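You operate a simulated robot arm through the tools that you are given. There is no shell and no other tool.

Carry out the task below with a simulated two-armed robot. There is one attempt and no reset: what you move stays moved.

JOB
Stand the switch tester down and unhook lead 1.
Fine: reset it, set 5 strokes and speed 30, then switch off; the lead comes off after the power and goes on the bench beside the tester.

The check looks at the end state, three seconds after you hand in, the way a careful person would. Anything else that was tipped, shoved, dropped, spilled or broken makes it a failure.

ROBOT AND FRAMES
Two 6-joint arms with two-finger parallel grippers on one trunk that stands fixed in place. Base frame: the origin is at the foot of the trunk, x ahead of it, y to its left, z up. Readings come in mm, degrees, newtons and seconds.
The left shoulder is at [280, 185, 1155], the right one opposite. With the tool pointing down near the work surface each hand reaches from about 500 to 920 mm from the base axis, measured 20 degrees to its own side. Payload 1.57 kg a hand.
Tool frame (each hand has its own): the origin (TCP) lies between the finger pads and is the grasp point; the fingertips stand 30 mm ahead of it; z points along the fingers, y is the line along which they close. The gripper opens to 80 mm. The fingers are 17 mm wide and 12 mm thick; the gripper's body (40 by 82 mm) begins 80 mm behind the TCP.
Orientation is told as [roll, pitch, yaw] about the base's x, y, z axes, in that order, counted from this pose: with the fingers straight down and closing along the base's y, the tool's x points along the base's -x, its y along +y and its z along -z.

CONTROLS
- The arms move only by the tool send_rows. It takes "left_targets", "right_targets" or both (then of equal length, played together; a hand with none holds still); each is a list that holds one entry, the list of rows, each a list of 7 numbers: the turn, a rotation vector about the tool's x, y, z in degrees, then the shift along the tool's x, y, z in mm, then the finger opening in mm, from 0 to 80. In form: [[[ax, ay, az, tx, ty, tz, fingers], ...]]. A call has 1 to 20 rows; each row shifts and turns the commanded pose from where the row before left it, along the tool's axes as they then stand. Rows are played at 5 a second. More than 50 mm and 8.6 degrees between two rows, or a gripper value outside its range, and nothing of the call is played. Where a pose cannot be reached the arm comes as near as it can. A force on the tool above 90 N (or 10 N above the force at the start of the call, whichever is more), or a blocked arm, ends the call early, and 0.2 s more pass. Each finger travels about 153 mm/s and halts on what it meets, pressing with about 28 N; the grip force reading is that of the motor and also rises with nothing between the fingers. The clock runs only during rows and for 0.2 s after the last one: add rows that do not move to give the fingers time. The reply holds the time, the measured pose of the TCP, the force on the tool along the base axes, the opening and the grip force, in the units named above and with some noise, with the torque about the TCP (base axes, N m) and any sound that the robot's microphone picked up, and new pictures: "pictures" is both (left out), scene, wrist or none (wrist: the cameras of the hands that moved).
- Cameras (640 x 400 px; columns grow to the right, rows downward): "scene" is now at [241.2, 15.3, 1597.4]; the picture's right is [0.20, -0.98, 0.00], its down [-0.70, -0.15, -0.70] and it looks along [0.68, 0.14, -0.72] (base axes); focal length 250 px, centre (320, 200). "left" rides on the left gripper at [72, 7, -122] in its tool frame; the picture's right is [-0.09, 1.00, 0.00], its down [-0.84, -0.08, -0.54] and it looks along [-0.54, -0.05, 0.84] (tool axes); focal length 238 px, centre (320, 200). "right" rides on the right gripper at [72, -6, -122] in its tool frame; the picture's right is [0.09, 1.00, 0.00], its down [-0.84, 0.08, -0.54] and it looks along [-0.54, 0.05, 0.84] (tool axes); focal length 238 px, centre (320, 200). There is no depth. A picture from a camera that has moved, and an enlarged one, comes with that camera's place and axes in the base frame and with its lens.
- move_column(by): slides the trunk up (or, below 0, down) by that many mm; the arms and the scene camera ride with it, the base frame stays. It gives what a move gives, with no picture.
- turn_head(pan, tilt): turns the head with the scene camera to pan (to the left, within 86 degrees either way) and tilt (down, from -29 to 69), counted from straight ahead of the robot. It gives what a move gives, and a new picture of the scene camera.
- zoom(camera, box): a new picture of the part [left, top, right, bottom] of that camera's present view, enlarged. No time passes.
- hand_in(): hands the job in; it is judged then, once.

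Nothing tells you positions but the pictures and the camera data. Unless the task says otherwise, let go and move clear before handing in.

The tools are called after ">>>" as name(argument=value, ...) on one line, values as JSON. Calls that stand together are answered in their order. send_rows: Moves the arms, as the interface text tells. Its arguments: {"type":"object","properties":{"left_targets":{"type":"array"},"right_targets":{"type":"array"},"pictures":{"type":"string","enum":["both","scene","wrist","none"]}},"required":[]} The other tools are called the same way: move_column (by) moves the trunk up or down; turn_head (pan, tilt) turns the head that bears the scene camera; zoom (camera, box) takes an enlarged picture of a part of a camera's view; hand_in () hands the job in.

At the start:

```text
t: 0.0
left_position: [481.1, 374.1, 1364.7]
left_ee_rot: [0.0, 0.0, -0.1]
left_wrist_force: [-0.5, -0.3, -0.7]
left_ft_torque: [0.0, 0.0, 0.0]
left_opening: 79.9
left_grip_force: 0.0
right_position: [538.9, -88.2, 1366.2]
right_ee_rot: [0.1, -0.1, 0.0]
right_wrist_force: [0.3, 0.2, -0.3]
right_ft_torque: [-0.02, -0.03, 0.02]
right_opening: 80.2
right_grip_force: 0.0
trunk travel left (down, up): [-850.0, 140.0]
head pan, tilt (commanded): [11.8, 45.8]
```

scene: 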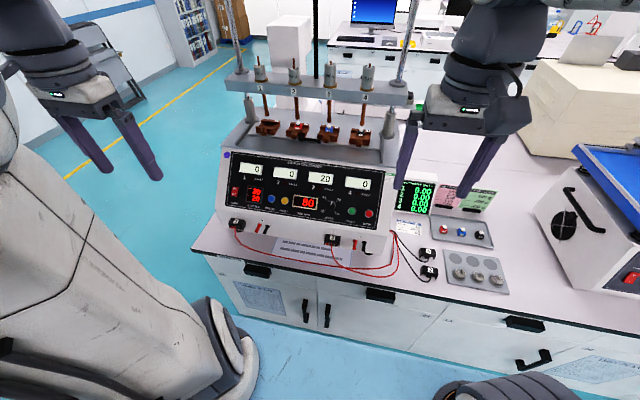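
right: 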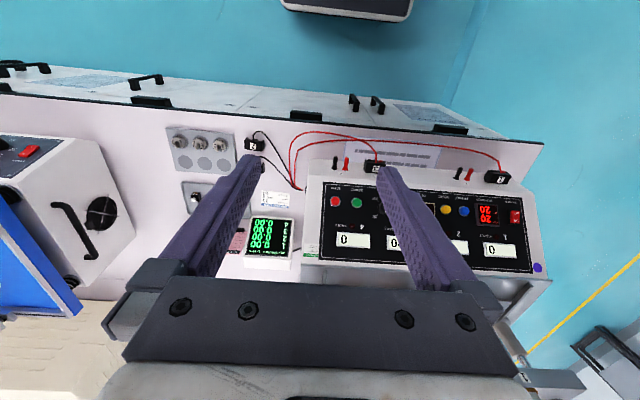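
left: 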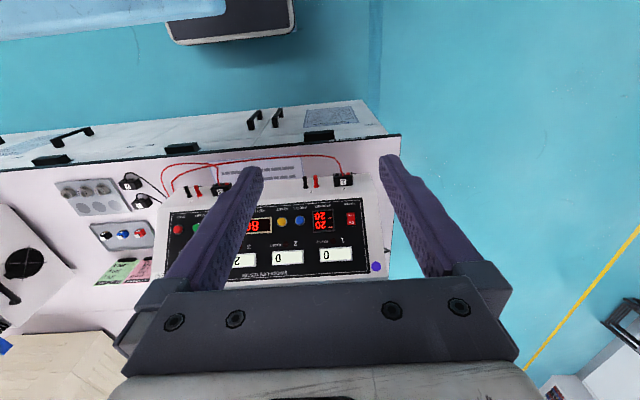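

I see a switch tester with a sloped control panel and leads along its front edge. I'll zoom in to read the labels before I move anything.

>>> zoom(camera="scene", box=[210, 140, 410, 265])

>>> zoom(camera="scene", box=[220, 150, 310, 206])

>>> zoom(camera="scene", box=[300, 160, 390, 216])

>>> zoom(camera="scene", box=[220, 205, 310, 261])

>>> zoom(camera="scene", box=[310, 215, 450, 302])

>>> zoom(camera="scene", box=[390, 160, 520, 300])

```text
3.20 times, centred on (310, 202) of scene
camera zoom: at [241.2, 15.3, 1597.4], right [0.2, -0.98, 0.0], down [-0.7, -0.15, -0.7], along [0.68, 0.14, -0.72], focal length 800 px, centre (352, 192)
```

zoom: 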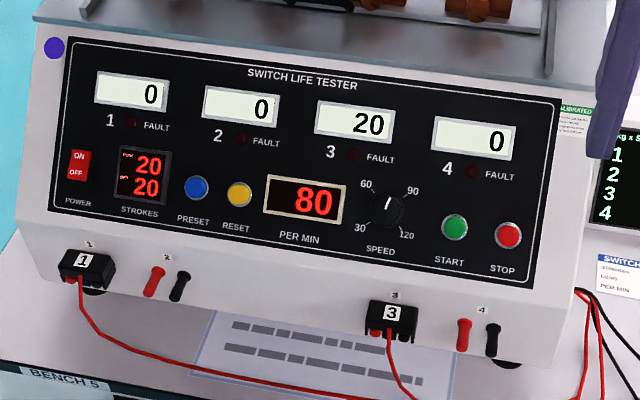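

```text
7.11 times, centred on (265, 178) of scene
camera zoom: at [241.2, 15.3, 1597.4], right [0.2, -0.98, 0.0], down [-0.7, -0.15, -0.7], along [0.68, 0.14, -0.72], focal length 1779 px, centre (711, 356)
```

zoom: 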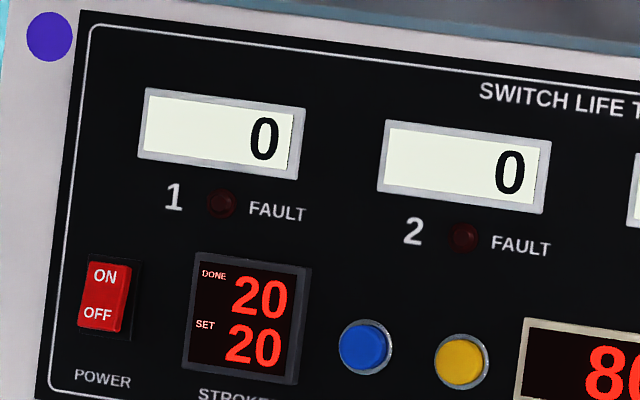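

```text
7.11 times, centred on (345, 188) of scene
camera zoom: at [241.2, 15.3, 1597.4], right [0.2, -0.98, 0.0], down [-0.7, -0.15, -0.7], along [0.68, 0.14, -0.72], focal length 1779 px, centre (142, 285)
```

zoom: 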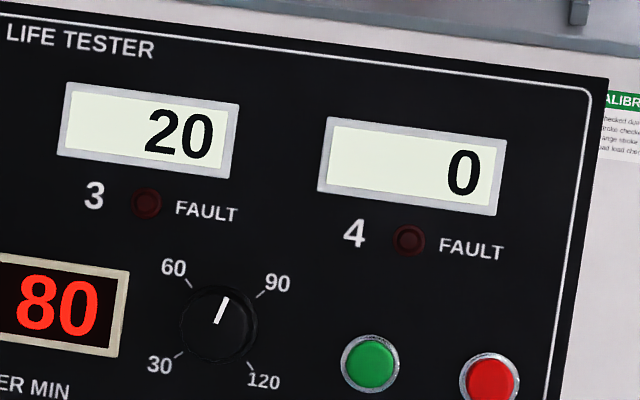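

```text
7.11 times, centred on (265, 233) of scene
camera zoom: at [241.2, 15.3, 1597.4], right [0.2, -0.98, 0.0], down [-0.7, -0.15, -0.7], along [0.68, 0.14, -0.72], focal length 1779 px, centre (711, -35)
```

zoom: 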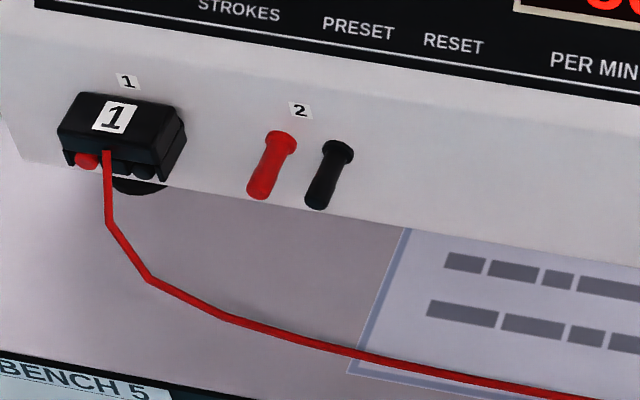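

```text
4.57 times, centred on (380, 258) of scene
camera zoom: at [241.2, 15.3, 1597.4], right [0.2, -0.98, 0.0], down [-0.7, -0.15, -0.7], along [0.68, 0.14, -0.72], focal length 1144 px, centre (46, -67)
```

zoom: 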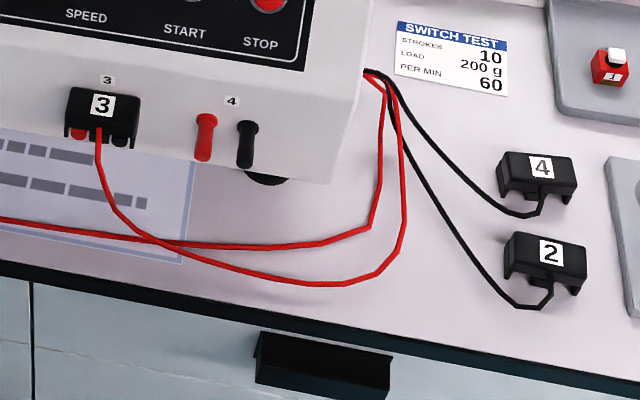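

```text
2.86 times, centred on (455, 230) of scene
camera zoom: at [241.2, 15.3, 1597.4], right [0.2, -0.98, 0.0], down [-0.7, -0.15, -0.7], along [0.68, 0.14, -0.72], focal length 715 px, centre (-66, 114)
```

zoom: 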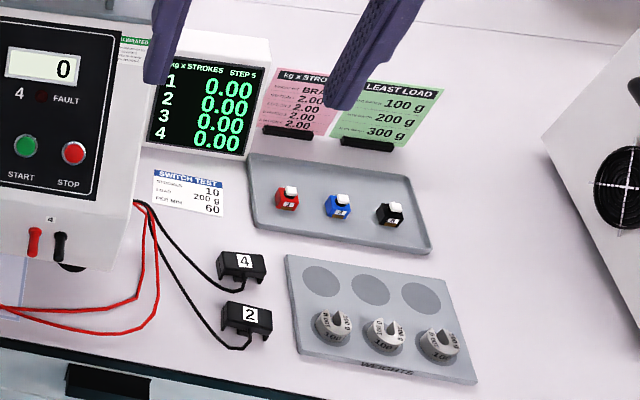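

The tester panel has power, preset, reset, a speed knob, start and stop, with leads 1 and 3 plugged in along the front. Next I'll zoom the wrist cameras on the same features so I can triangulate positions.

>>> zoom(camera="left", box=[150, 150, 410, 312])

>>> zoom(camera="right", box=[290, 130, 550, 292])

>>> zoom(camera="scene", box=[200, 40, 430, 184])

>>> zoom(camera="scene", box=[260, 225, 370, 294])

```text
2.46 times, centred on (280, 231) of left
camera zoom: at [409.6, 380.6, 1487.2], right [0.09, 1.0, 0.0], down [0.84, -0.08, 0.54], along [0.54, -0.05, -0.84], focal length 587 px, centre (418, 124)
```

zoom: 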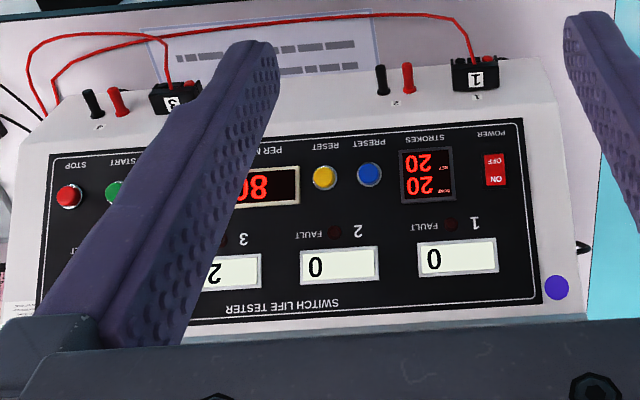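

```text
2.46 times, centred on (420, 211) of right
camera zoom: at [467.6, -92.6, 1486.9], right [-0.09, 1.0, 0.0], down [0.84, 0.08, 0.54], along [0.54, 0.05, -0.84], focal length 587 px, centre (74, 173)
```

zoom: 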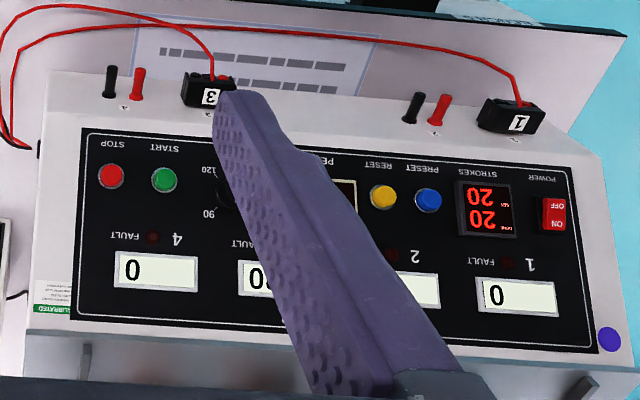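

```text
2.78 times, centred on (315, 112) of scene
camera zoom: at [241.2, 15.3, 1597.4], right [0.2, -0.98, 0.0], down [-0.7, -0.15, -0.7], along [0.68, 0.14, -0.72], focal length 695 px, centre (334, 444)
```

zoom: 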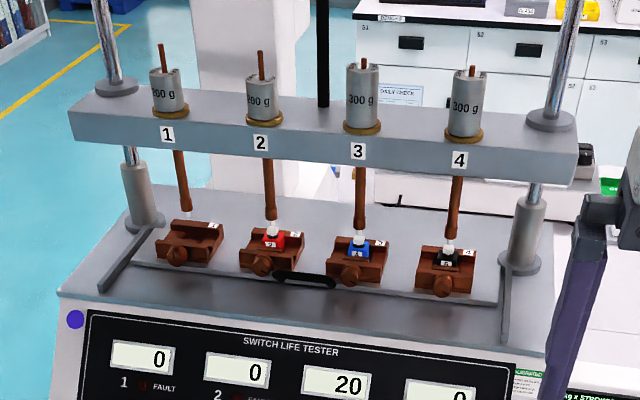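

```text
5.80 times, centred on (315, 260) of scene
camera zoom: at [241.2, 15.3, 1597.4], right [0.2, -0.98, 0.0], down [-0.7, -0.15, -0.7], along [0.68, 0.14, -0.72], focal length 1450 px, centre (349, -145)
```

zoom: 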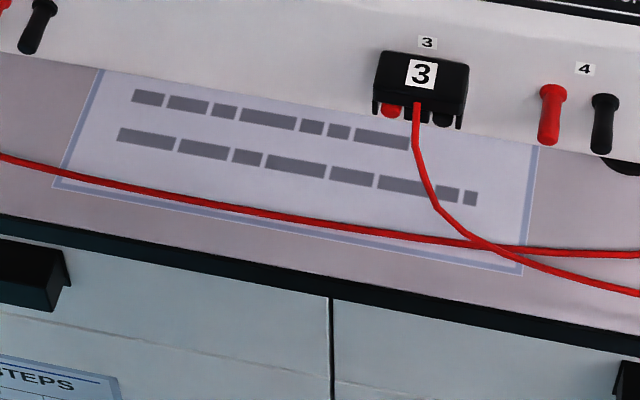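

The tester is nearly square to the base. I put preset at about (780,296,1002), reset at (780,249,1002), power at (783,428,1004), knob at (785,91,1010) and lead 1 at (721,417,920), with the panel sloping about 41°. Next I'll bring the left hand near the panel with its fingers closed and tilted square to it, and move the right hand aside.

>>> send_rows(left_targets=[[[0, 0, 0, -26.5, -13, 35.8, 0], [0, 0, 0, -26.5, -13, 35.8, 0], [0, 0, 0, -26.5, -13, 35.8, 0], [0, 0, 0, -26.5, -13, 35.8, 0], [0, 0, 0, -26.5, -13, 35.8, 0], [0, 0, 0, -26.5, -13, 35.8, 0], [0, -8.2, 0, 0, 0, 0, 0], [0, -8.2, 0, 0, 0, 0, 0], [0, -8.2, 0, 0, 0, 0, 0], [0, -8.2, 0, 0, 0, 0, 0], [0, -8.2, 0, 0, 0, 0, 0], [0, 0, 0, 0, 0, 0, 0]]], right_targets=[[[0, 0, 0, 0, -40, 0, 80], [0, 0, 0, 0, -40, 0, 80], [0, 0, 0, 0, -40, 0, 80], [0, 0, 0, 0, -40, 0, 80], [0, 0, 0, 0, -40, 0, 80], [0, 0, 0, 0, 0, 0, 80], [0, 0, 0, 0, 0, 0, 80], [0, 0, 0, 0, 0, 0, 80], [0, 0, 0, 0, 0, 0, 80], [0, 0, 0, 0, 0, 0, 80], [0, 0, 0, 0, 0, 0, 80], [0, 0, 0, 0, 0, 0, 80]]])

```text
t: 2.6
left_position: [639.6, 295.8, 1150.6]
left_ee_rot: [0.0, -41.0, 0.1]
left_wrist_force: [-0.8, 0.0, 0.1]
left_ft_torque: [0.0, 0.0, -0.01]
left_opening: 0.1
left_grip_force: 21.8
right_position: [539.7, -287.7, 1365.1]
right_ee_rot: [0.0, 0.0, 0.0]
right_wrist_force: [-0.4, -0.1, -0.6]
right_ft_torque: [-0.01, -0.01, -0.03]
right_opening: 80.2
right_grip_force: 0.1
trunk travel left (down, up): [-850.0, 140.0]
head pan, tilt (commanded): [11.8, 45.8]
camera scene: at [241.1, 15.3, 1597.4], right [0.2, -0.98, 0.0], down [-0.7, -0.15, -0.7], along [0.68, 0.14, -0.72], focal length 250 px, centre (320, 200)
camera right: at [467.5, -293.2, 1487.0], right [-0.09, 1.0, 0.0], down [0.84, 0.08, 0.54], along [0.54, 0.05, -0.84], focal length 238 px, centre (320, 200)
camera left: at [505.9, 302.7, 1195.2], right [0.07, 1.0, 0.06], down [0.28, -0.08, 0.96], along [0.96, -0.05, -0.28], focal length 238 px, centre (320, 200)
```

scene: 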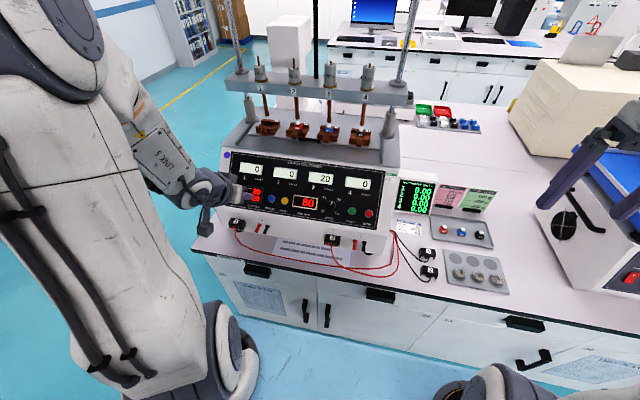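
right: 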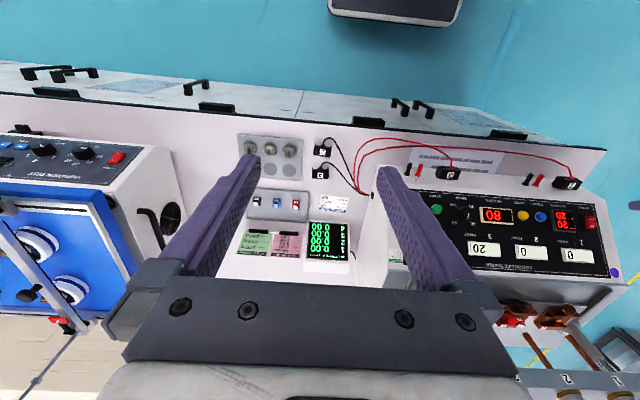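
left: 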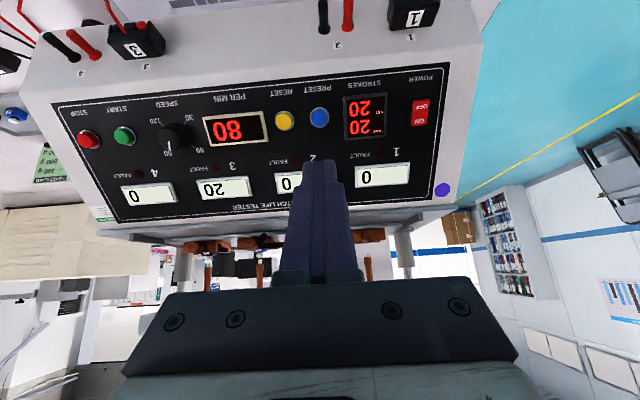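

The hand now faces the panel. I'll zoom in to pin down the buttons, the knob and the connectors.

>>> zoom(camera="left", box=[260, 60, 470, 191])

>>> zoom(camera="left", box=[60, 60, 270, 191])

>>> zoom(camera="left", box=[300, 0, 470, 106])

>>> zoom(camera="scene", box=[180, 140, 330, 234])

>>> zoom(camera="right", box=[300, 120, 460, 220])

```text
3.05 times, centred on (365, 126) of left
camera zoom: at [505.9, 302.7, 1195.2], right [0.07, 1.0, 0.06], down [0.28, -0.08, 0.96], along [0.96, -0.05, -0.28], focal length 726 px, centre (183, 427)
```

zoom: 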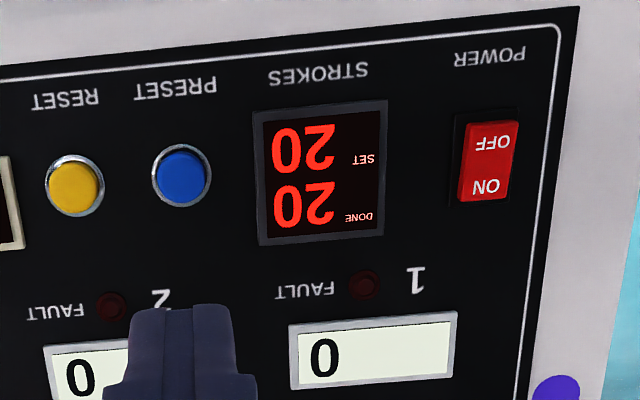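

```text
3.05 times, centred on (165, 126) of left
camera zoom: at [505.9, 302.7, 1195.2], right [0.07, 1.0, 0.06], down [0.28, -0.08, 0.96], along [0.96, -0.05, -0.28], focal length 726 px, centre (792, 427)
```

zoom: 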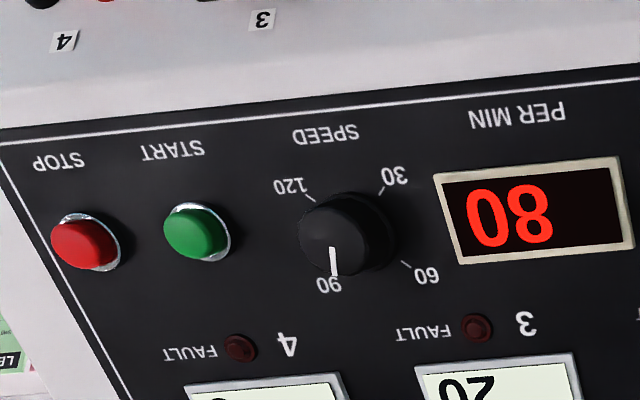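

```text
3.76 times, centred on (385, 53) of left
camera zoom: at [505.9, 302.7, 1195.2], right [0.07, 1.0, 0.06], down [0.28, -0.08, 0.96], along [0.96, -0.05, -0.28], focal length 897 px, centre (75, 753)
```

zoom: 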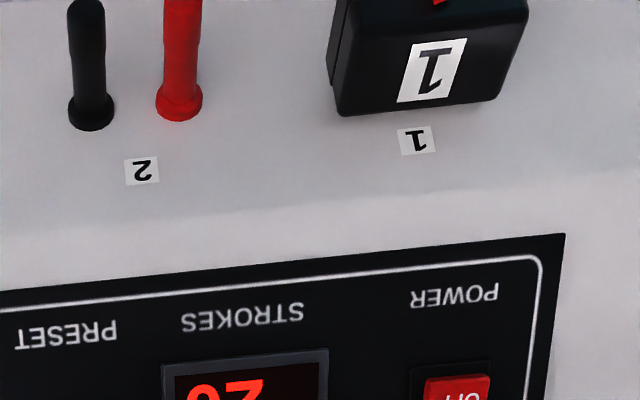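

```text
4.26 times, centred on (255, 187) of scene
camera zoom: at [241.1, 15.3, 1597.4], right [0.2, -0.98, 0.0], down [-0.7, -0.15, -0.7], along [0.68, 0.14, -0.72], focal length 1064 px, centre (597, 255)
```

zoom: 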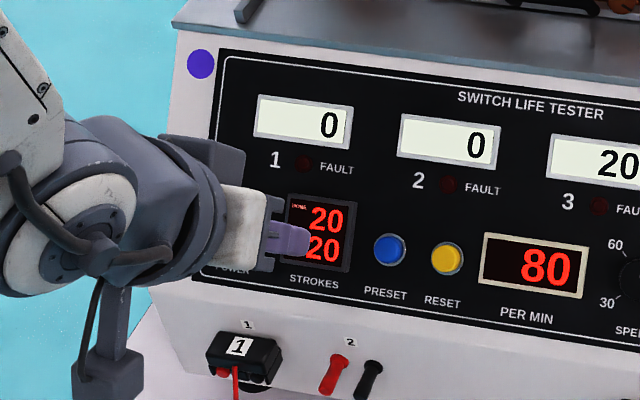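

```text
4.00 times, centred on (380, 170) of right
camera zoom: at [467.5, -293.2, 1487.0], right [-0.09, 1.0, 0.0], down [0.84, 0.08, 0.54], along [0.54, 0.05, -0.84], focal length 953 px, centre (80, 320)
```

zoom: 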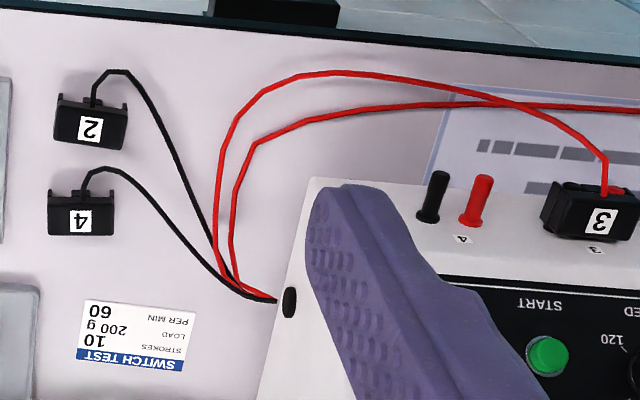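

In the close view, reset is at about (780,248.5,1001) and preset at (780,295.5,1001). Next I'll bring the closed fingertips to about 25 mm off the yellow RESET button.

>>> send_rows(left_targets=[[[0, 0, 0, -1.95, -11.8, 37.5, 0], [0, 0, 0, -1.95, -11.8, 37.5, 0], [0, 0, 0, -1.95, -11.8, 37.5, 0], [0, 0, 0, -1.95, -11.8, 37.5, 0], [0, 0, 0, 0, 0, 0, 0]]])

>>> zoom(camera="left", box=[200, 60, 440, 210])

>>> zoom(camera="scene", box=[210, 140, 350, 228])

>>> zoom(camera="right", box=[420, 140, 620, 265])

```text
t: 3.8
left_position: [752.3, 240.1, 1051.0]
left_ee_rot: [-1.4, -40.5, 1.2]
left_wrist_force: [1.0, -0.7, -0.1]
left_ft_torque: [0.01, 0.04, -0.03]
left_opening: 0.1
left_grip_force: 21.1
left hand out of reach, approached as far as the arm can: row 4
right_position: [539.0, -288.6, 1365.2]
right_ee_rot: [0.0, 0.0, 0.0]
right_wrist_force: [0.0, 0.5, 0.0]
right_ft_torque: [0.03, 0.01, 0.0]
right_opening: 80.1
right_grip_force: 0.0
trunk travel left (down, up): [-850.0, 140.0]
head pan, tilt (commanded): [11.8, 45.8]
camera scene: at [241.4, 15.2, 1597.4], right [0.2, -0.98, 0.0], down [-0.7, -0.15, -0.7], along [0.68, 0.14, -0.72], focal length 250 px, centre (320, 200)
camera left: at [619.3, 247.2, 1095.6], right [0.07, 1.0, 0.04], down [0.28, -0.06, 0.96], along [0.96, -0.05, -0.29], focal length 238 px, centre (320, 200)
```

scene: 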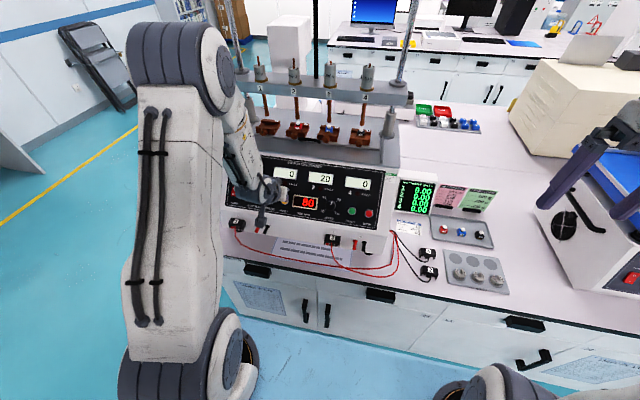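
left: 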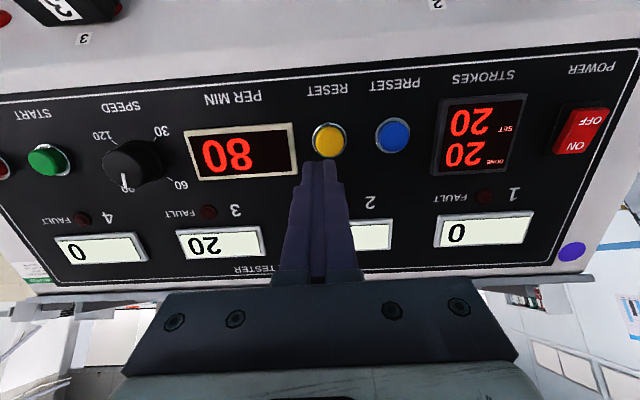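

```text
2.67 times, centred on (320, 135) of left
camera zoom: at [619.3, 247.2, 1095.6], right [0.07, 1.0, 0.04], down [0.28, -0.06, 0.96], along [0.96, -0.05, -0.29], focal length 636 px, centre (320, 373)
```

zoom: 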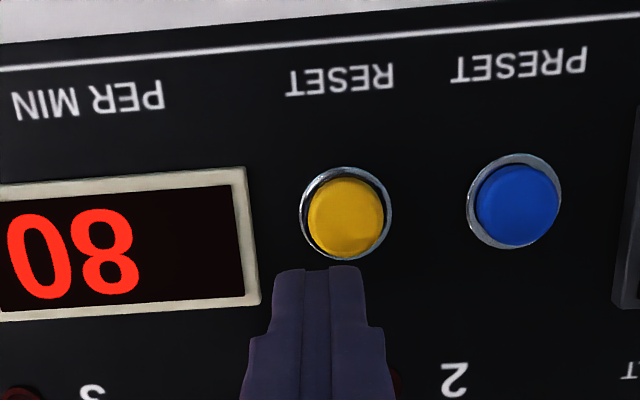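

```text
4.55 times, centred on (280, 184) of scene
camera zoom: at [241.4, 15.2, 1597.4], right [0.2, -0.98, 0.0], down [-0.7, -0.15, -0.7], along [0.68, 0.14, -0.72], focal length 1137 px, centre (502, 273)
```

zoom: 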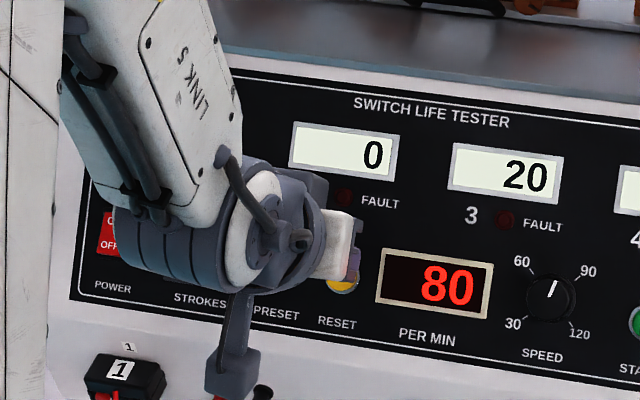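

```text
3.20 times, centred on (520, 202) of right
camera zoom: at [467.7, -293.1, 1487.0], right [-0.09, 1.0, 0.0], down [0.84, 0.08, 0.54], along [0.54, 0.05, -0.84], focal length 763 px, centre (-320, 192)
```

zoom: 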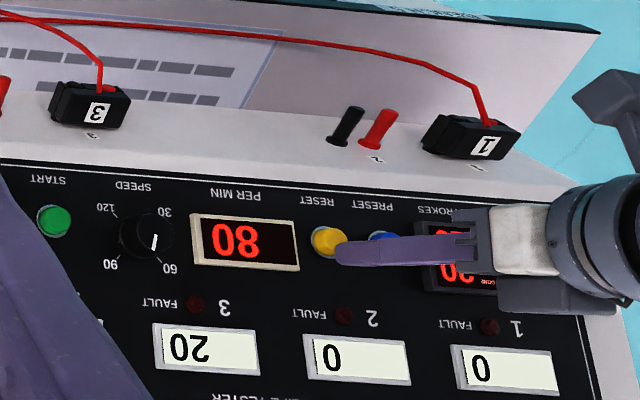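

The left arm folds too tightly with the trunk this high, so the last step fell short. I'll back the hand out along its path and raise it, then lower the trunk 200 mm to give the arm a better posture.

>>> send_rows(left_targets=[[[0, 0, 0, 1.95, 11.8, -37.5, 0], [0, 0, 0, 1.95, 11.8, -37.5, 0], [0, 0, 0, 1.95, 11.8, -37.5, 0], [0, 0, 0, 1.95, 11.8, -37.5, 0], [0, 0, 0, -26.2, 0, -30.2, 0], [0, 0, 0, -26.2, 0, -30.2, 0], [0, 0, 0, -26.2, 0, -30.2, 0], [0, 0, 0, -26.2, 0, -30.2, 0], [0, 0, 0, -26.2, 0, -30.2, 0], [0, 0, 0, 0, 0, 0, 0]]], pictures="scene")

```text
t: 6.0
left_position: [648.7, 288.1, 1360.9]
left_ee_rot: [0.0, -41.0, 0.1]
left_wrist_force: [0.2, 1.2, -1.0]
left_ft_torque: [0.0, 0.0, 0.01]
left_opening: 0.0
left_grip_force: 21.1
right_position: [538.9, -289.2, 1366.2]
right_ee_rot: [0.0, 0.0, 0.0]
right_wrist_force: [0.1, -0.2, -0.7]
right_ft_torque: [-0.02, -0.01, 0.03]
right_opening: 80.0
right_grip_force: 0.0
trunk travel left (down, up): [-850.0, 140.0]
head pan, tilt (commanded): [11.8, 45.8]
camera scene: at [241.0, 15.2, 1597.4], right [0.2, -0.98, 0.0], down [-0.7, -0.15, -0.7], along [0.68, 0.14, -0.72], focal length 250 px, centre (320, 200)
```

scene: 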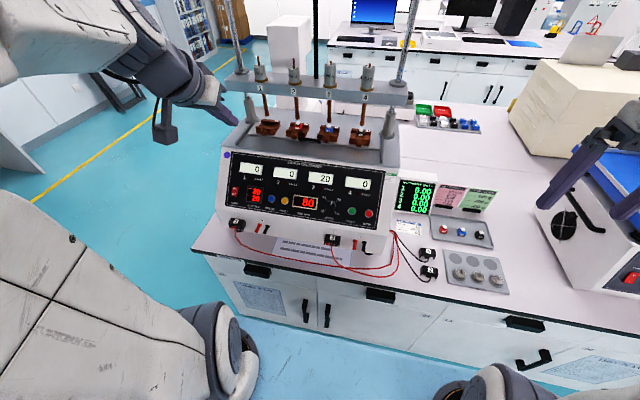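

The hand is clear and high. I'll lower the trunk by 200 mm.

>>> move_column(by=-200)

>>> turn_head(pan=11.8, tilt=38)

```text
t: 8.2
left_position: [648.0, 287.0, 1161.8]
left_ee_rot: [-0.1, -41.0, 0.0]
left_wrist_force: [-0.6, 0.4, -0.8]
left_ft_torque: [0.0, -0.03, -0.04]
left_opening: 0.0
left_grip_force: 21.6
right_position: [538.5, -287.5, 1165.2]
right_ee_rot: [0.0, 0.0, 0.0]
right_wrist_force: [0.2, 0.1, 0.1]
right_ft_torque: [0.0, -0.02, 0.02]
right_opening: 80.1
right_grip_force: 0.0
trunk travel left (down, up): [-650.0, 340.0]
head pan, tilt (commanded): [11.8, 45.8]
```

```text
t: 8.9
left_position: [647.8, 288.0, 1158.3]
left_ee_rot: [-0.1, -41.0, 0.0]
left_wrist_force: [0.0, 0.6, 0.1]
left_ft_torque: [-0.03, 0.01, -0.01]
left_opening: 0.0
left_grip_force: 20.8
right_position: [538.6, -287.8, 1166.1]
right_ee_rot: [0.1, 0.1, 0.1]
right_wrist_force: [0.0, -0.1, 0.3]
right_ft_torque: [0.02, -0.02, 0.02]
right_opening: 80.1
right_grip_force: 0.0
trunk travel left (down, up): [-650.0, 340.0]
head pan, tilt (commanded): [11.8, 38.0]
camera scene: at [246.7, 16.4, 1408.7], right [0.2, -0.98, 0.0], down [-0.6, -0.13, -0.79], along [0.77, 0.16, -0.62], focal length 250 px, centre (320, 200)
```

scene: 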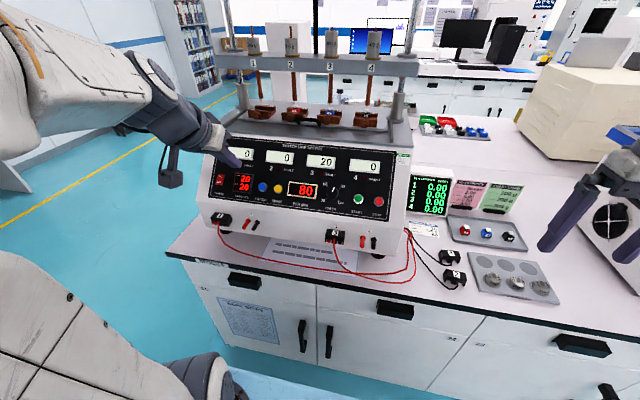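

The arm has a better posture now. I'll approach the yellow RESET button again, to about 25 mm off.

>>> send_rows(left_targets=[[[0, 0, 0, 1.2, -9.9, 38, 0], [0, 0, 0, 1.2, -9.9, 38, 0], [0, 0, 0, 1.2, -9.9, 38, 0], [0, 0, 0, 1.2, -9.9, 38, 0], [0, 0, 0, 0, 0, 0, 0]]])

>>> zoom(camera="left", box=[240, 90, 400, 190])

>>> zoom(camera="scene", box=[200, 130, 350, 224])

>>> zoom(camera="right", box=[420, 100, 640, 237])

```text
t: 10.1
left_position: [745.6, 248.3, 1042.0]
left_ee_rot: [-0.1, -40.9, -0.2]
left_wrist_force: [0.0, -0.4, -1.2]
left_ft_torque: [0.02, -0.03, -0.02]
left_opening: 0.3
left_grip_force: 21.3
right_position: [540.1, -287.8, 1165.2]
right_ee_rot: [-0.1, 0.0, 0.0]
right_wrist_force: [0.3, 0.9, -0.5]
right_ft_torque: [0.0, 0.04, 0.05]
right_opening: 80.1
right_grip_force: 0.0
trunk travel left (down, up): [-650.0, 340.0]
head pan, tilt (commanded): [11.8, 38.0]
camera scene: at [246.9, 16.5, 1408.7], right [0.2, -0.98, 0.0], down [-0.6, -0.13, -0.79], along [0.77, 0.16, -0.62], focal length 250 px, centre (320, 200)
camera left: at [611.7, 254.8, 1085.7], right [0.07, 1.0, 0.06], down [0.28, -0.08, 0.96], along [0.96, -0.05, -0.28], focal length 238 px, centre (320, 200)
```

scene: 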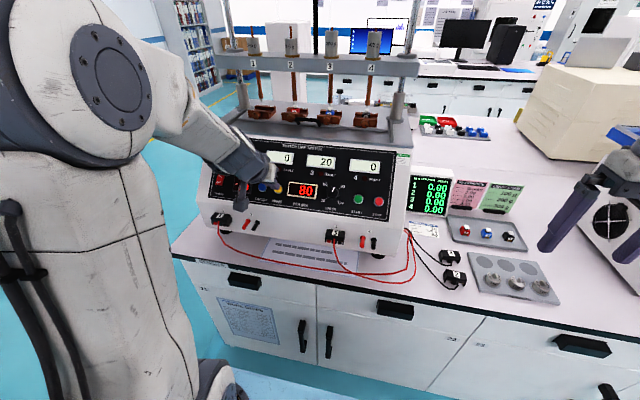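
left: 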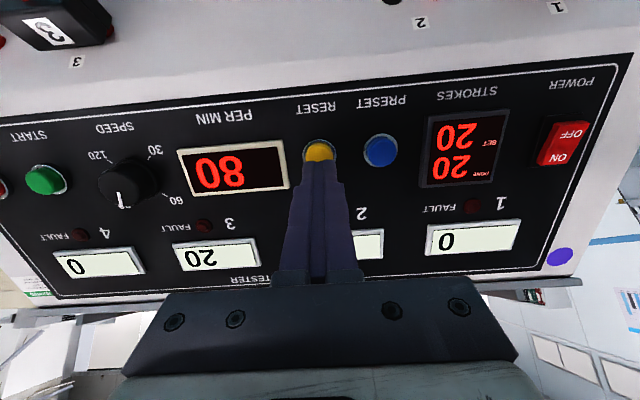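

```text
4.00 times, centred on (320, 140) of left
camera zoom: at [611.7, 254.8, 1085.7], right [0.07, 1.0, 0.06], down [0.28, -0.08, 0.96], along [0.96, -0.05, -0.28], focal length 953 px, centre (320, 440)
```

zoom: 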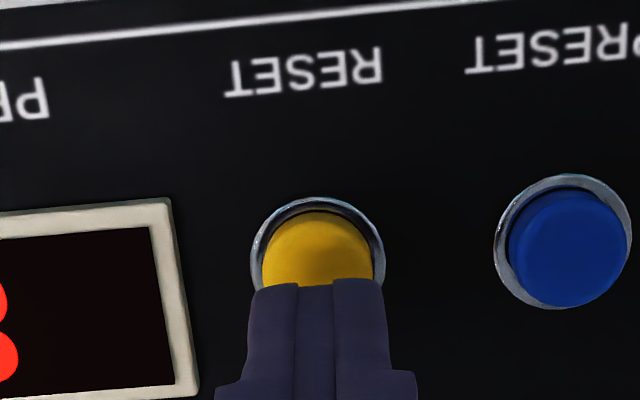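

```text
4.26 times, centred on (275, 177) of scene
camera zoom: at [246.9, 16.5, 1408.7], right [0.2, -0.98, 0.0], down [-0.6, -0.13, -0.79], along [0.77, 0.16, -0.62], focal length 1064 px, centre (512, 298)
```

zoom: 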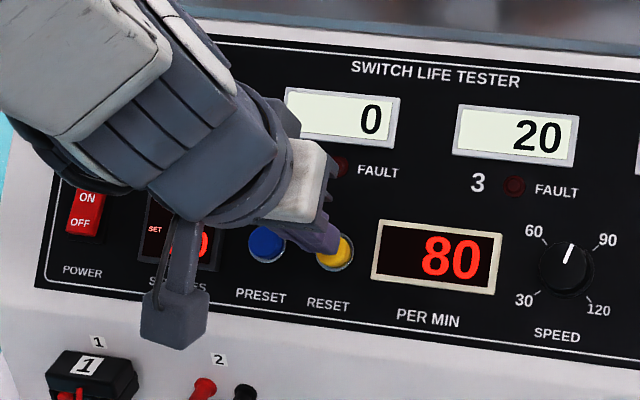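

```text
2.91 times, centred on (530, 168) of right
camera zoom: at [467.7, -293.1, 1286.9], right [-0.09, 1.0, 0.0], down [0.84, 0.08, 0.54], along [0.54, 0.05, -0.84], focal length 693 px, centre (-291, 292)
```

zoom: 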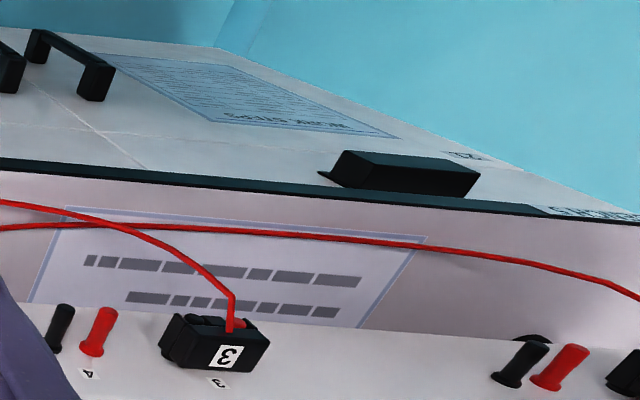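

The closed fingertips are centred on the yellow cap with about 25 mm to go. I'll close most of that gap, then step in slowly and watch the force.

>>> send_rows(left_targets=[[[0, 0, 0, 0, 0, 9, 0], [0, 0, 0, 0, 0, 9, 0], [0, 0, 0, 0, 0, 0, 0]]], pictures="wrist")

>>> zoom(camera="left", box=[240, 90, 400, 190])

>>> zoom(camera="scene", box=[240, 165, 320, 215])

```text
t: 10.9
left_position: [756.3, 247.9, 1028.2]
left_ee_rot: [0.0, -41.0, 0.0]
left_wrist_force: [-3.6, -0.4, 4.4]
left_ft_torque: [0.03, -0.04, -0.01]
left_opening: 0.0
left_grip_force: 21.0
right_position: [538.6, -287.2, 1164.7]
right_ee_rot: [-0.1, 0.0, 0.0]
right_wrist_force: [1.1, 0.6, 0.2]
right_ft_torque: [0.03, -0.01, -0.02]
right_opening: 79.9
right_grip_force: 0.0
trunk travel left (down, up): [-650.0, 340.0]
head pan, tilt (commanded): [11.8, 38.0]
heard: click
camera left: at [622.9, 254.2, 1072.6], right [0.07, 1.0, 0.06], down [0.28, -0.08, 0.96], along [0.96, -0.05, -0.28], focal length 238 px, centre (320, 200)
```

left: 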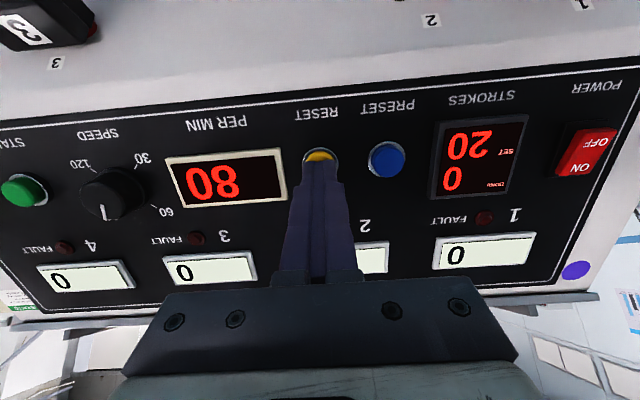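

```text
4.00 times, centred on (320, 140) of left
camera zoom: at [622.9, 254.2, 1072.6], right [0.07, 1.0, 0.06], down [0.28, -0.08, 0.96], along [0.96, -0.05, -0.28], focal length 953 px, centre (320, 440)
```

zoom: 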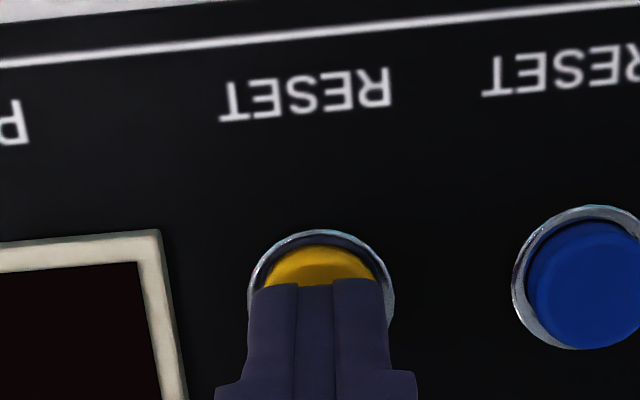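

```text
8.00 times, centred on (280, 190) of scene
camera zoom: at [246.3, 16.4, 1408.9], right [0.2, -0.98, 0.0], down [-0.6, -0.13, -0.79], along [0.77, 0.16, -0.62], focal length 2001 px, centre (640, 280)
```

zoom: 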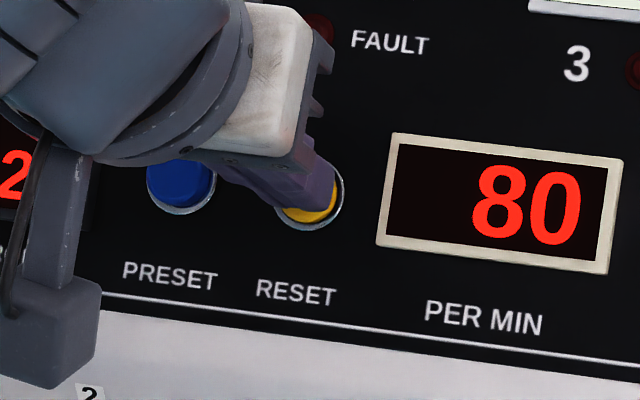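

RESET clicked, and the counter and DONE now read 0. I'll back off and shift 47 mm left to the blue PRESET button.

>>> send_rows(left_targets=[[[0, 0, 0, 0, 0, -9, 0], [0, 0, 0, 0, 0, -9, 0], [0, 0, 0, 0, 23.7, 0, 0], [0, 0, 0, 0, 23.7, 0, 0], [0, 0, 0, 0, 0, 0, 0]]], pictures="wrist")

>>> zoom(camera="left", box=[240, 90, 400, 190])

```text
t: 12.1
left_position: [745.8, 295.1, 1042.0]
left_ee_rot: [-0.1, -40.9, -0.2]
left_wrist_force: [-0.9, 0.2, 0.3]
left_ft_torque: [-0.01, -0.02, -0.01]
left_opening: 0.0
left_grip_force: 21.5
right_position: [539.9, -288.2, 1165.6]
right_ee_rot: [0.0, 0.0, 0.1]
right_wrist_force: [1.0, 0.7, 0.5]
right_ft_torque: [0.01, 0.0, 0.03]
right_opening: 80.1
right_grip_force: 0.0
trunk travel left (down, up): [-650.0, 340.0]
head pan, tilt (commanded): [11.8, 38.0]
camera left: at [611.3, 302.5, 1085.6], right [0.07, 1.0, 0.06], down [0.28, -0.08, 0.96], along [0.96, -0.05, -0.28], focal length 238 px, centre (320, 200)
```

left: 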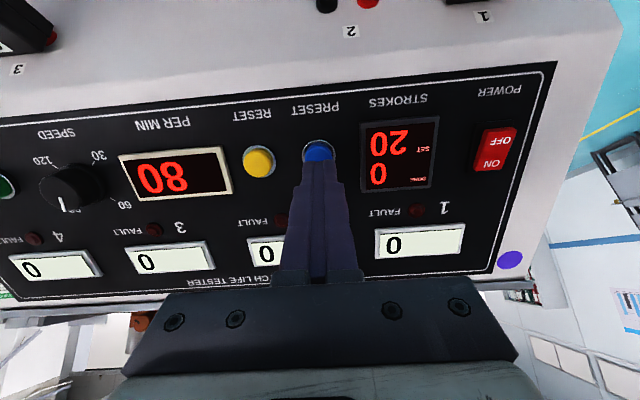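

```text
4.00 times, centred on (320, 140) of left
camera zoom: at [611.3, 302.5, 1085.6], right [0.07, 1.0, 0.06], down [0.28, -0.08, 0.96], along [0.96, -0.05, -0.28], focal length 953 px, centre (320, 440)
```

zoom: 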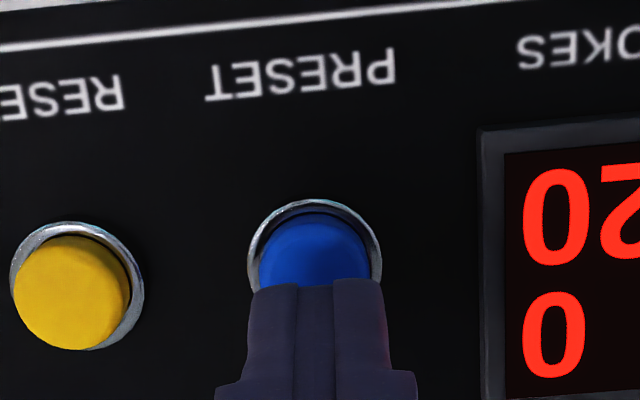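

The display shows SET 20 / DONE 0, and the fingers are centred on the blue button. I'll press it once and see how the SET value steps.

>>> send_rows(left_targets=[[[0, 0, 0, 0, 0, 9, 0], [0, 0, 0, 0, 0, 9, 0], [0, 0, 0, 0, 0, 0, 0], [0, 0, 0, 0, 0, -9, 0], [0, 0, 0, 0, 0, 0, 0]]], pictures="wrist")

>>> zoom(camera="left", box=[280, 90, 460, 202])

```text
t: 13.3
left_position: [750.4, 294.0, 1034.8]
left_ee_rot: [0.0, -41.0, -0.1]
left_wrist_force: [-0.2, 0.5, -0.4]
left_ft_torque: [0.0, 0.02, 0.01]
left_opening: 0.0
left_grip_force: 21.4
right_position: [538.7, -288.4, 1164.9]
right_ee_rot: [0.0, 0.0, -0.1]
right_wrist_force: [0.5, -0.3, -0.6]
right_ft_torque: [-0.02, 0.02, 0.02]
right_opening: 79.9
right_grip_force: 0.1
trunk travel left (down, up): [-650.0, 340.0]
head pan, tilt (commanded): [11.8, 38.0]
heard: click
camera left: at [616.9, 301.5, 1079.1], right [0.07, 1.0, 0.06], down [0.28, -0.08, 0.96], along [0.96, -0.05, -0.28], focal length 238 px, centre (320, 200)
```

left: 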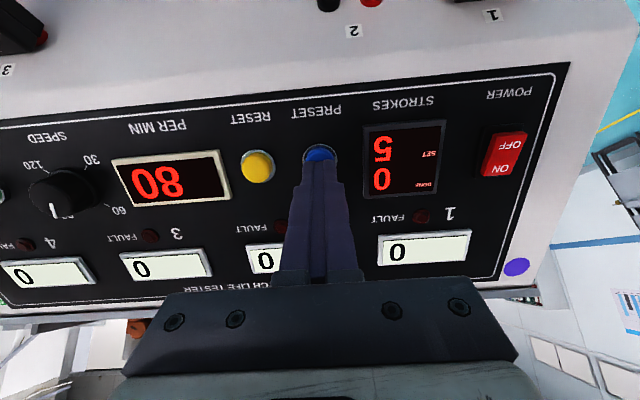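

```text
3.56 times, centred on (370, 146) of left
camera zoom: at [616.9, 301.5, 1079.1], right [0.07, 1.0, 0.06], down [0.28, -0.08, 0.96], along [0.96, -0.05, -0.28], focal length 848 px, centre (142, 392)
```

zoom: 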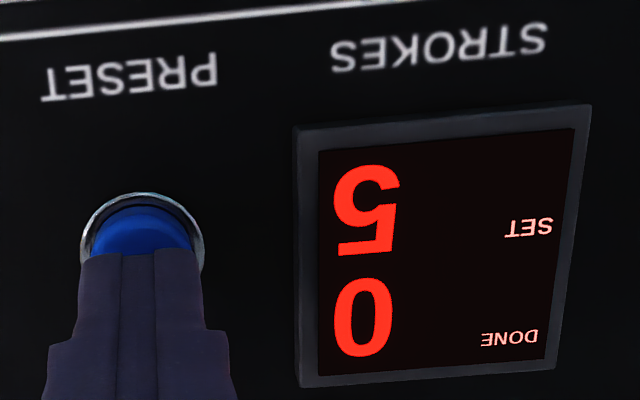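

SET now reads 5 after one press. I'll retreat and move the left hand, fingers open, over to a spot in front of the speed knob to check its alignment.

>>> send_rows(left_targets=[[[0, 0, 0, 0, 0, -25, 0], [0, 0, 0, 0, 0, -25, 0], [0, 0, 0, -1.2, -40.2, 0, 0], [0, 0, 0, -1.2, -40.2, 0, 0], [0, 0, 0, -1.2, -40.2, 0, 20], [0, 0, 0, -1.2, -40.2, 0, 40], [0, 0, 0, -1.2, -40.2, 0, 60], [0, 0, 0, 0, 0, 0, 60], [0, 0, 0, 0, 0, 0, 60]]])

>>> zoom(camera="left", box=[220, 70, 420, 195])

>>> zoom(camera="scene", box=[240, 150, 400, 250])

```text
t: 15.3
left_position: [722.5, 94.4, 1078.1]
left_ee_rot: [-0.1, -40.9, -0.1]
left_wrist_force: [0.9, 0.6, 0.0]
left_ft_torque: [0.0, -0.02, -0.03]
left_opening: 59.9
left_grip_force: 0.1
right_position: [539.0, -287.2, 1165.0]
right_ee_rot: [0.1, 0.0, 0.0]
right_wrist_force: [-1.1, -0.1, -0.2]
right_ft_torque: [-0.01, 0.0, 0.0]
right_opening: 79.9
right_grip_force: 0.1
trunk travel left (down, up): [-650.0, 340.0]
head pan, tilt (commanded): [11.8, 38.0]
camera scene: at [246.7, 16.4, 1408.8], right [0.2, -0.98, 0.0], down [-0.6, -0.13, -0.79], along [0.77, 0.16, -0.62], focal length 250 px, centre (320, 200)
camera left: at [588.3, 100.8, 1122.3], right [0.07, 1.0, 0.06], down [0.28, -0.08, 0.96], along [0.96, -0.05, -0.28], focal length 238 px, centre (320, 200)
```

scene: 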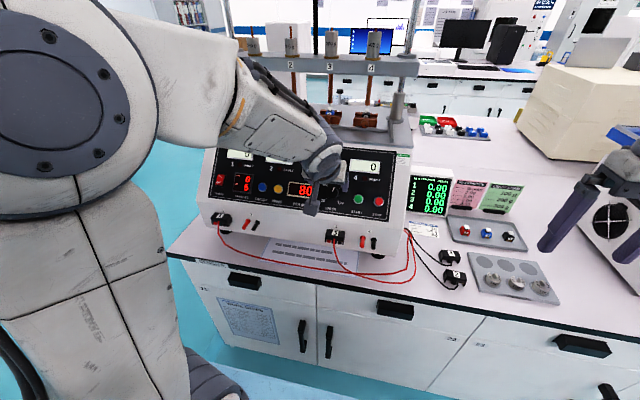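
left: 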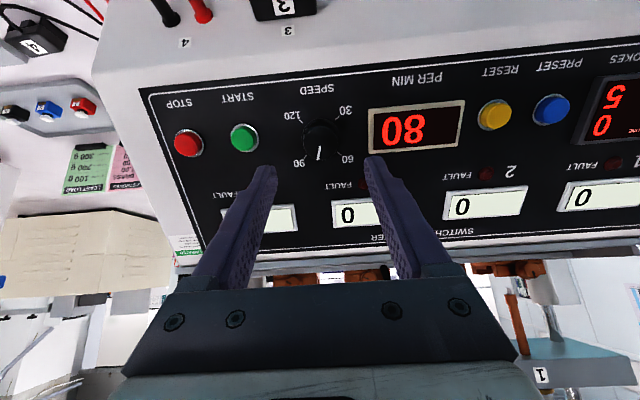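

```text
3.20 times, centred on (320, 132) of left
camera zoom: at [588.3, 100.8, 1122.3], right [0.07, 1.0, 0.06], down [0.28, -0.08, 0.96], along [0.96, -0.05, -0.28], focal length 763 px, centre (320, 416)
```

zoom: 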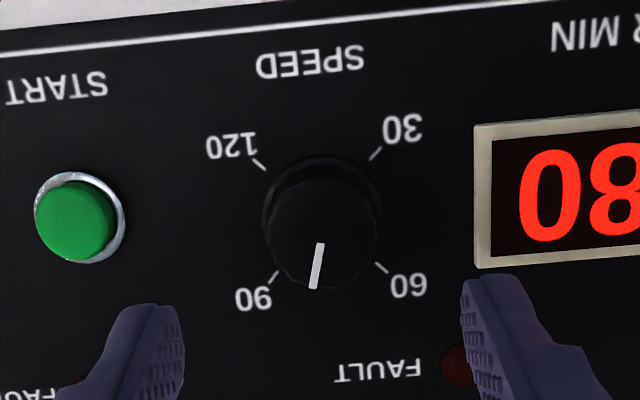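

```text
4.00 times, centred on (320, 200) of scene
camera zoom: at [246.7, 16.4, 1408.8], right [0.2, -0.98, 0.0], down [-0.6, -0.13, -0.79], along [0.77, 0.16, -0.62], focal length 1000 px, centre (320, 200)
```

zoom: 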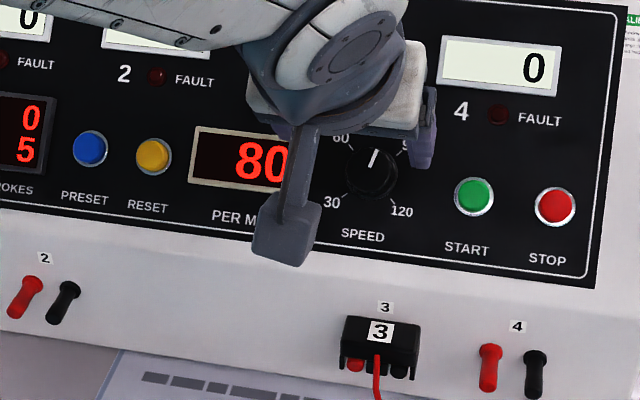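

SET is 5. The knob is about 31–35 mm across and 14 mm tall, and sits almost exactly on the tool axis. It needs about 150° counter-clockwise to go from 80 to 30, so I'll pre-rotate the hand +75° here at standoff to check the wrist can do it.

>>> send_rows(left_targets=[[[0, 0, 0, 0, 1.2, 0, 46], [0, 0, 8.4, 0, 0, 0, 46], [0, 0, 8.4, 0, 0, 0, 46], [0, 0, 8.4, 0, 0, 0, 46], [0, 0, 8.4, 0, 0, 0, 46], [0, 0, 8.4, 0, 0, 0, 46], [0, 0, 8.4, 0, 0, 0, 46], [0, 0, 8.4, 0, 0, 0, 46], [0, 0, 8.4, 0, 0, 0, 46], [0, 0, 8.4, 0, 0, 0, 46], [0, 0, 0, 0, 0, 0, 46]]])

>>> zoom(camera="left", box=[220, 70, 420, 195])

>>> zoom(camera="scene", box=[190, 150, 400, 281])

```text
t: 17.7
left_position: [722.8, 95.4, 1075.7]
left_ee_rot: [40.1, -9.3, -79.2]
left_wrist_force: [-0.1, 1.2, -0.1]
left_ft_torque: [-0.01, 0.01, -0.01]
left_opening: 46.1
left_grip_force: 0.0
right_position: [538.5, -287.8, 1165.8]
right_ee_rot: [0.0, -0.1, 0.1]
right_wrist_force: [-0.1, 1.1, 0.4]
right_ft_torque: [0.01, 0.04, -0.02]
right_opening: 80.2
right_grip_force: 0.2
trunk travel left (down, up): [-650.0, 340.0]
head pan, tilt (commanded): [11.8, 38.0]
camera scene: at [246.7, 16.4, 1408.8], right [0.2, -0.98, 0.0], down [-0.6, -0.13, -0.79], along [0.77, 0.16, -0.62], focal length 250 px, centre (320, 200)
camera left: at [634.0, 166.5, 1160.5], right [0.75, 0.16, 0.65], down [-0.26, -0.83, 0.5], along [0.61, -0.54, -0.58], focal length 238 px, centre (320, 200)
```

scene: 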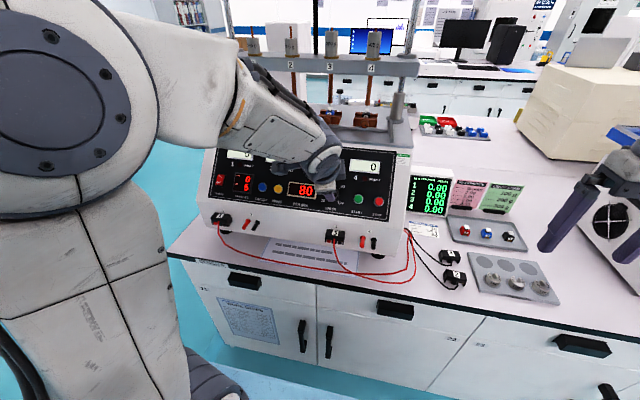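
left: 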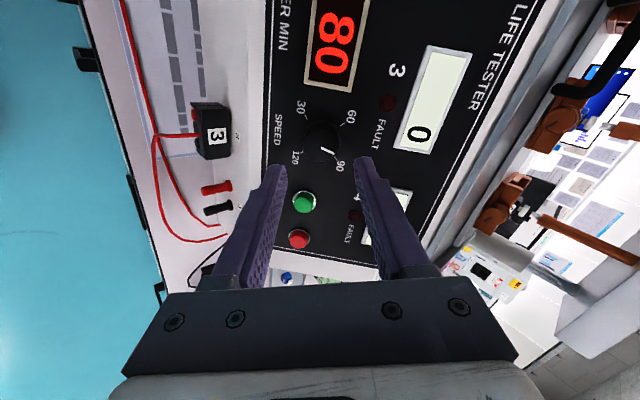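

```text
3.20 times, centred on (320, 132) of left
camera zoom: at [634.0, 166.5, 1160.5], right [0.75, 0.16, 0.65], down [-0.26, -0.83, 0.5], along [0.61, -0.54, -0.58], focal length 763 px, centre (320, 416)
```

zoom: 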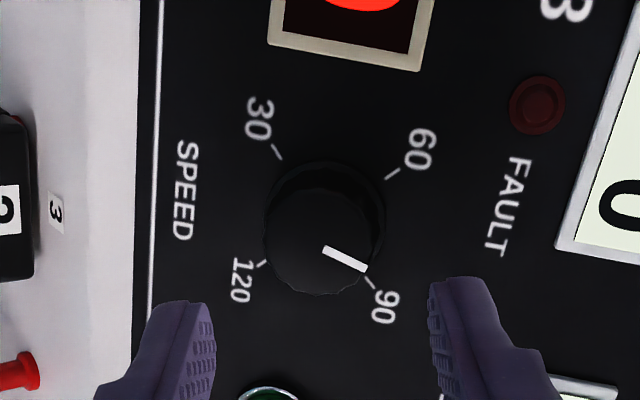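

```text
3.05 times, centred on (295, 216) of scene
camera zoom: at [246.7, 16.4, 1408.8], right [0.2, -0.98, 0.0], down [-0.6, -0.13, -0.79], along [0.77, 0.16, -0.62], focal length 762 px, centre (396, 153)
```

zoom: 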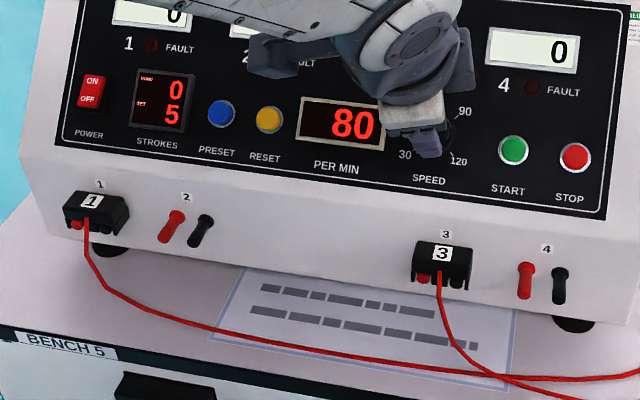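

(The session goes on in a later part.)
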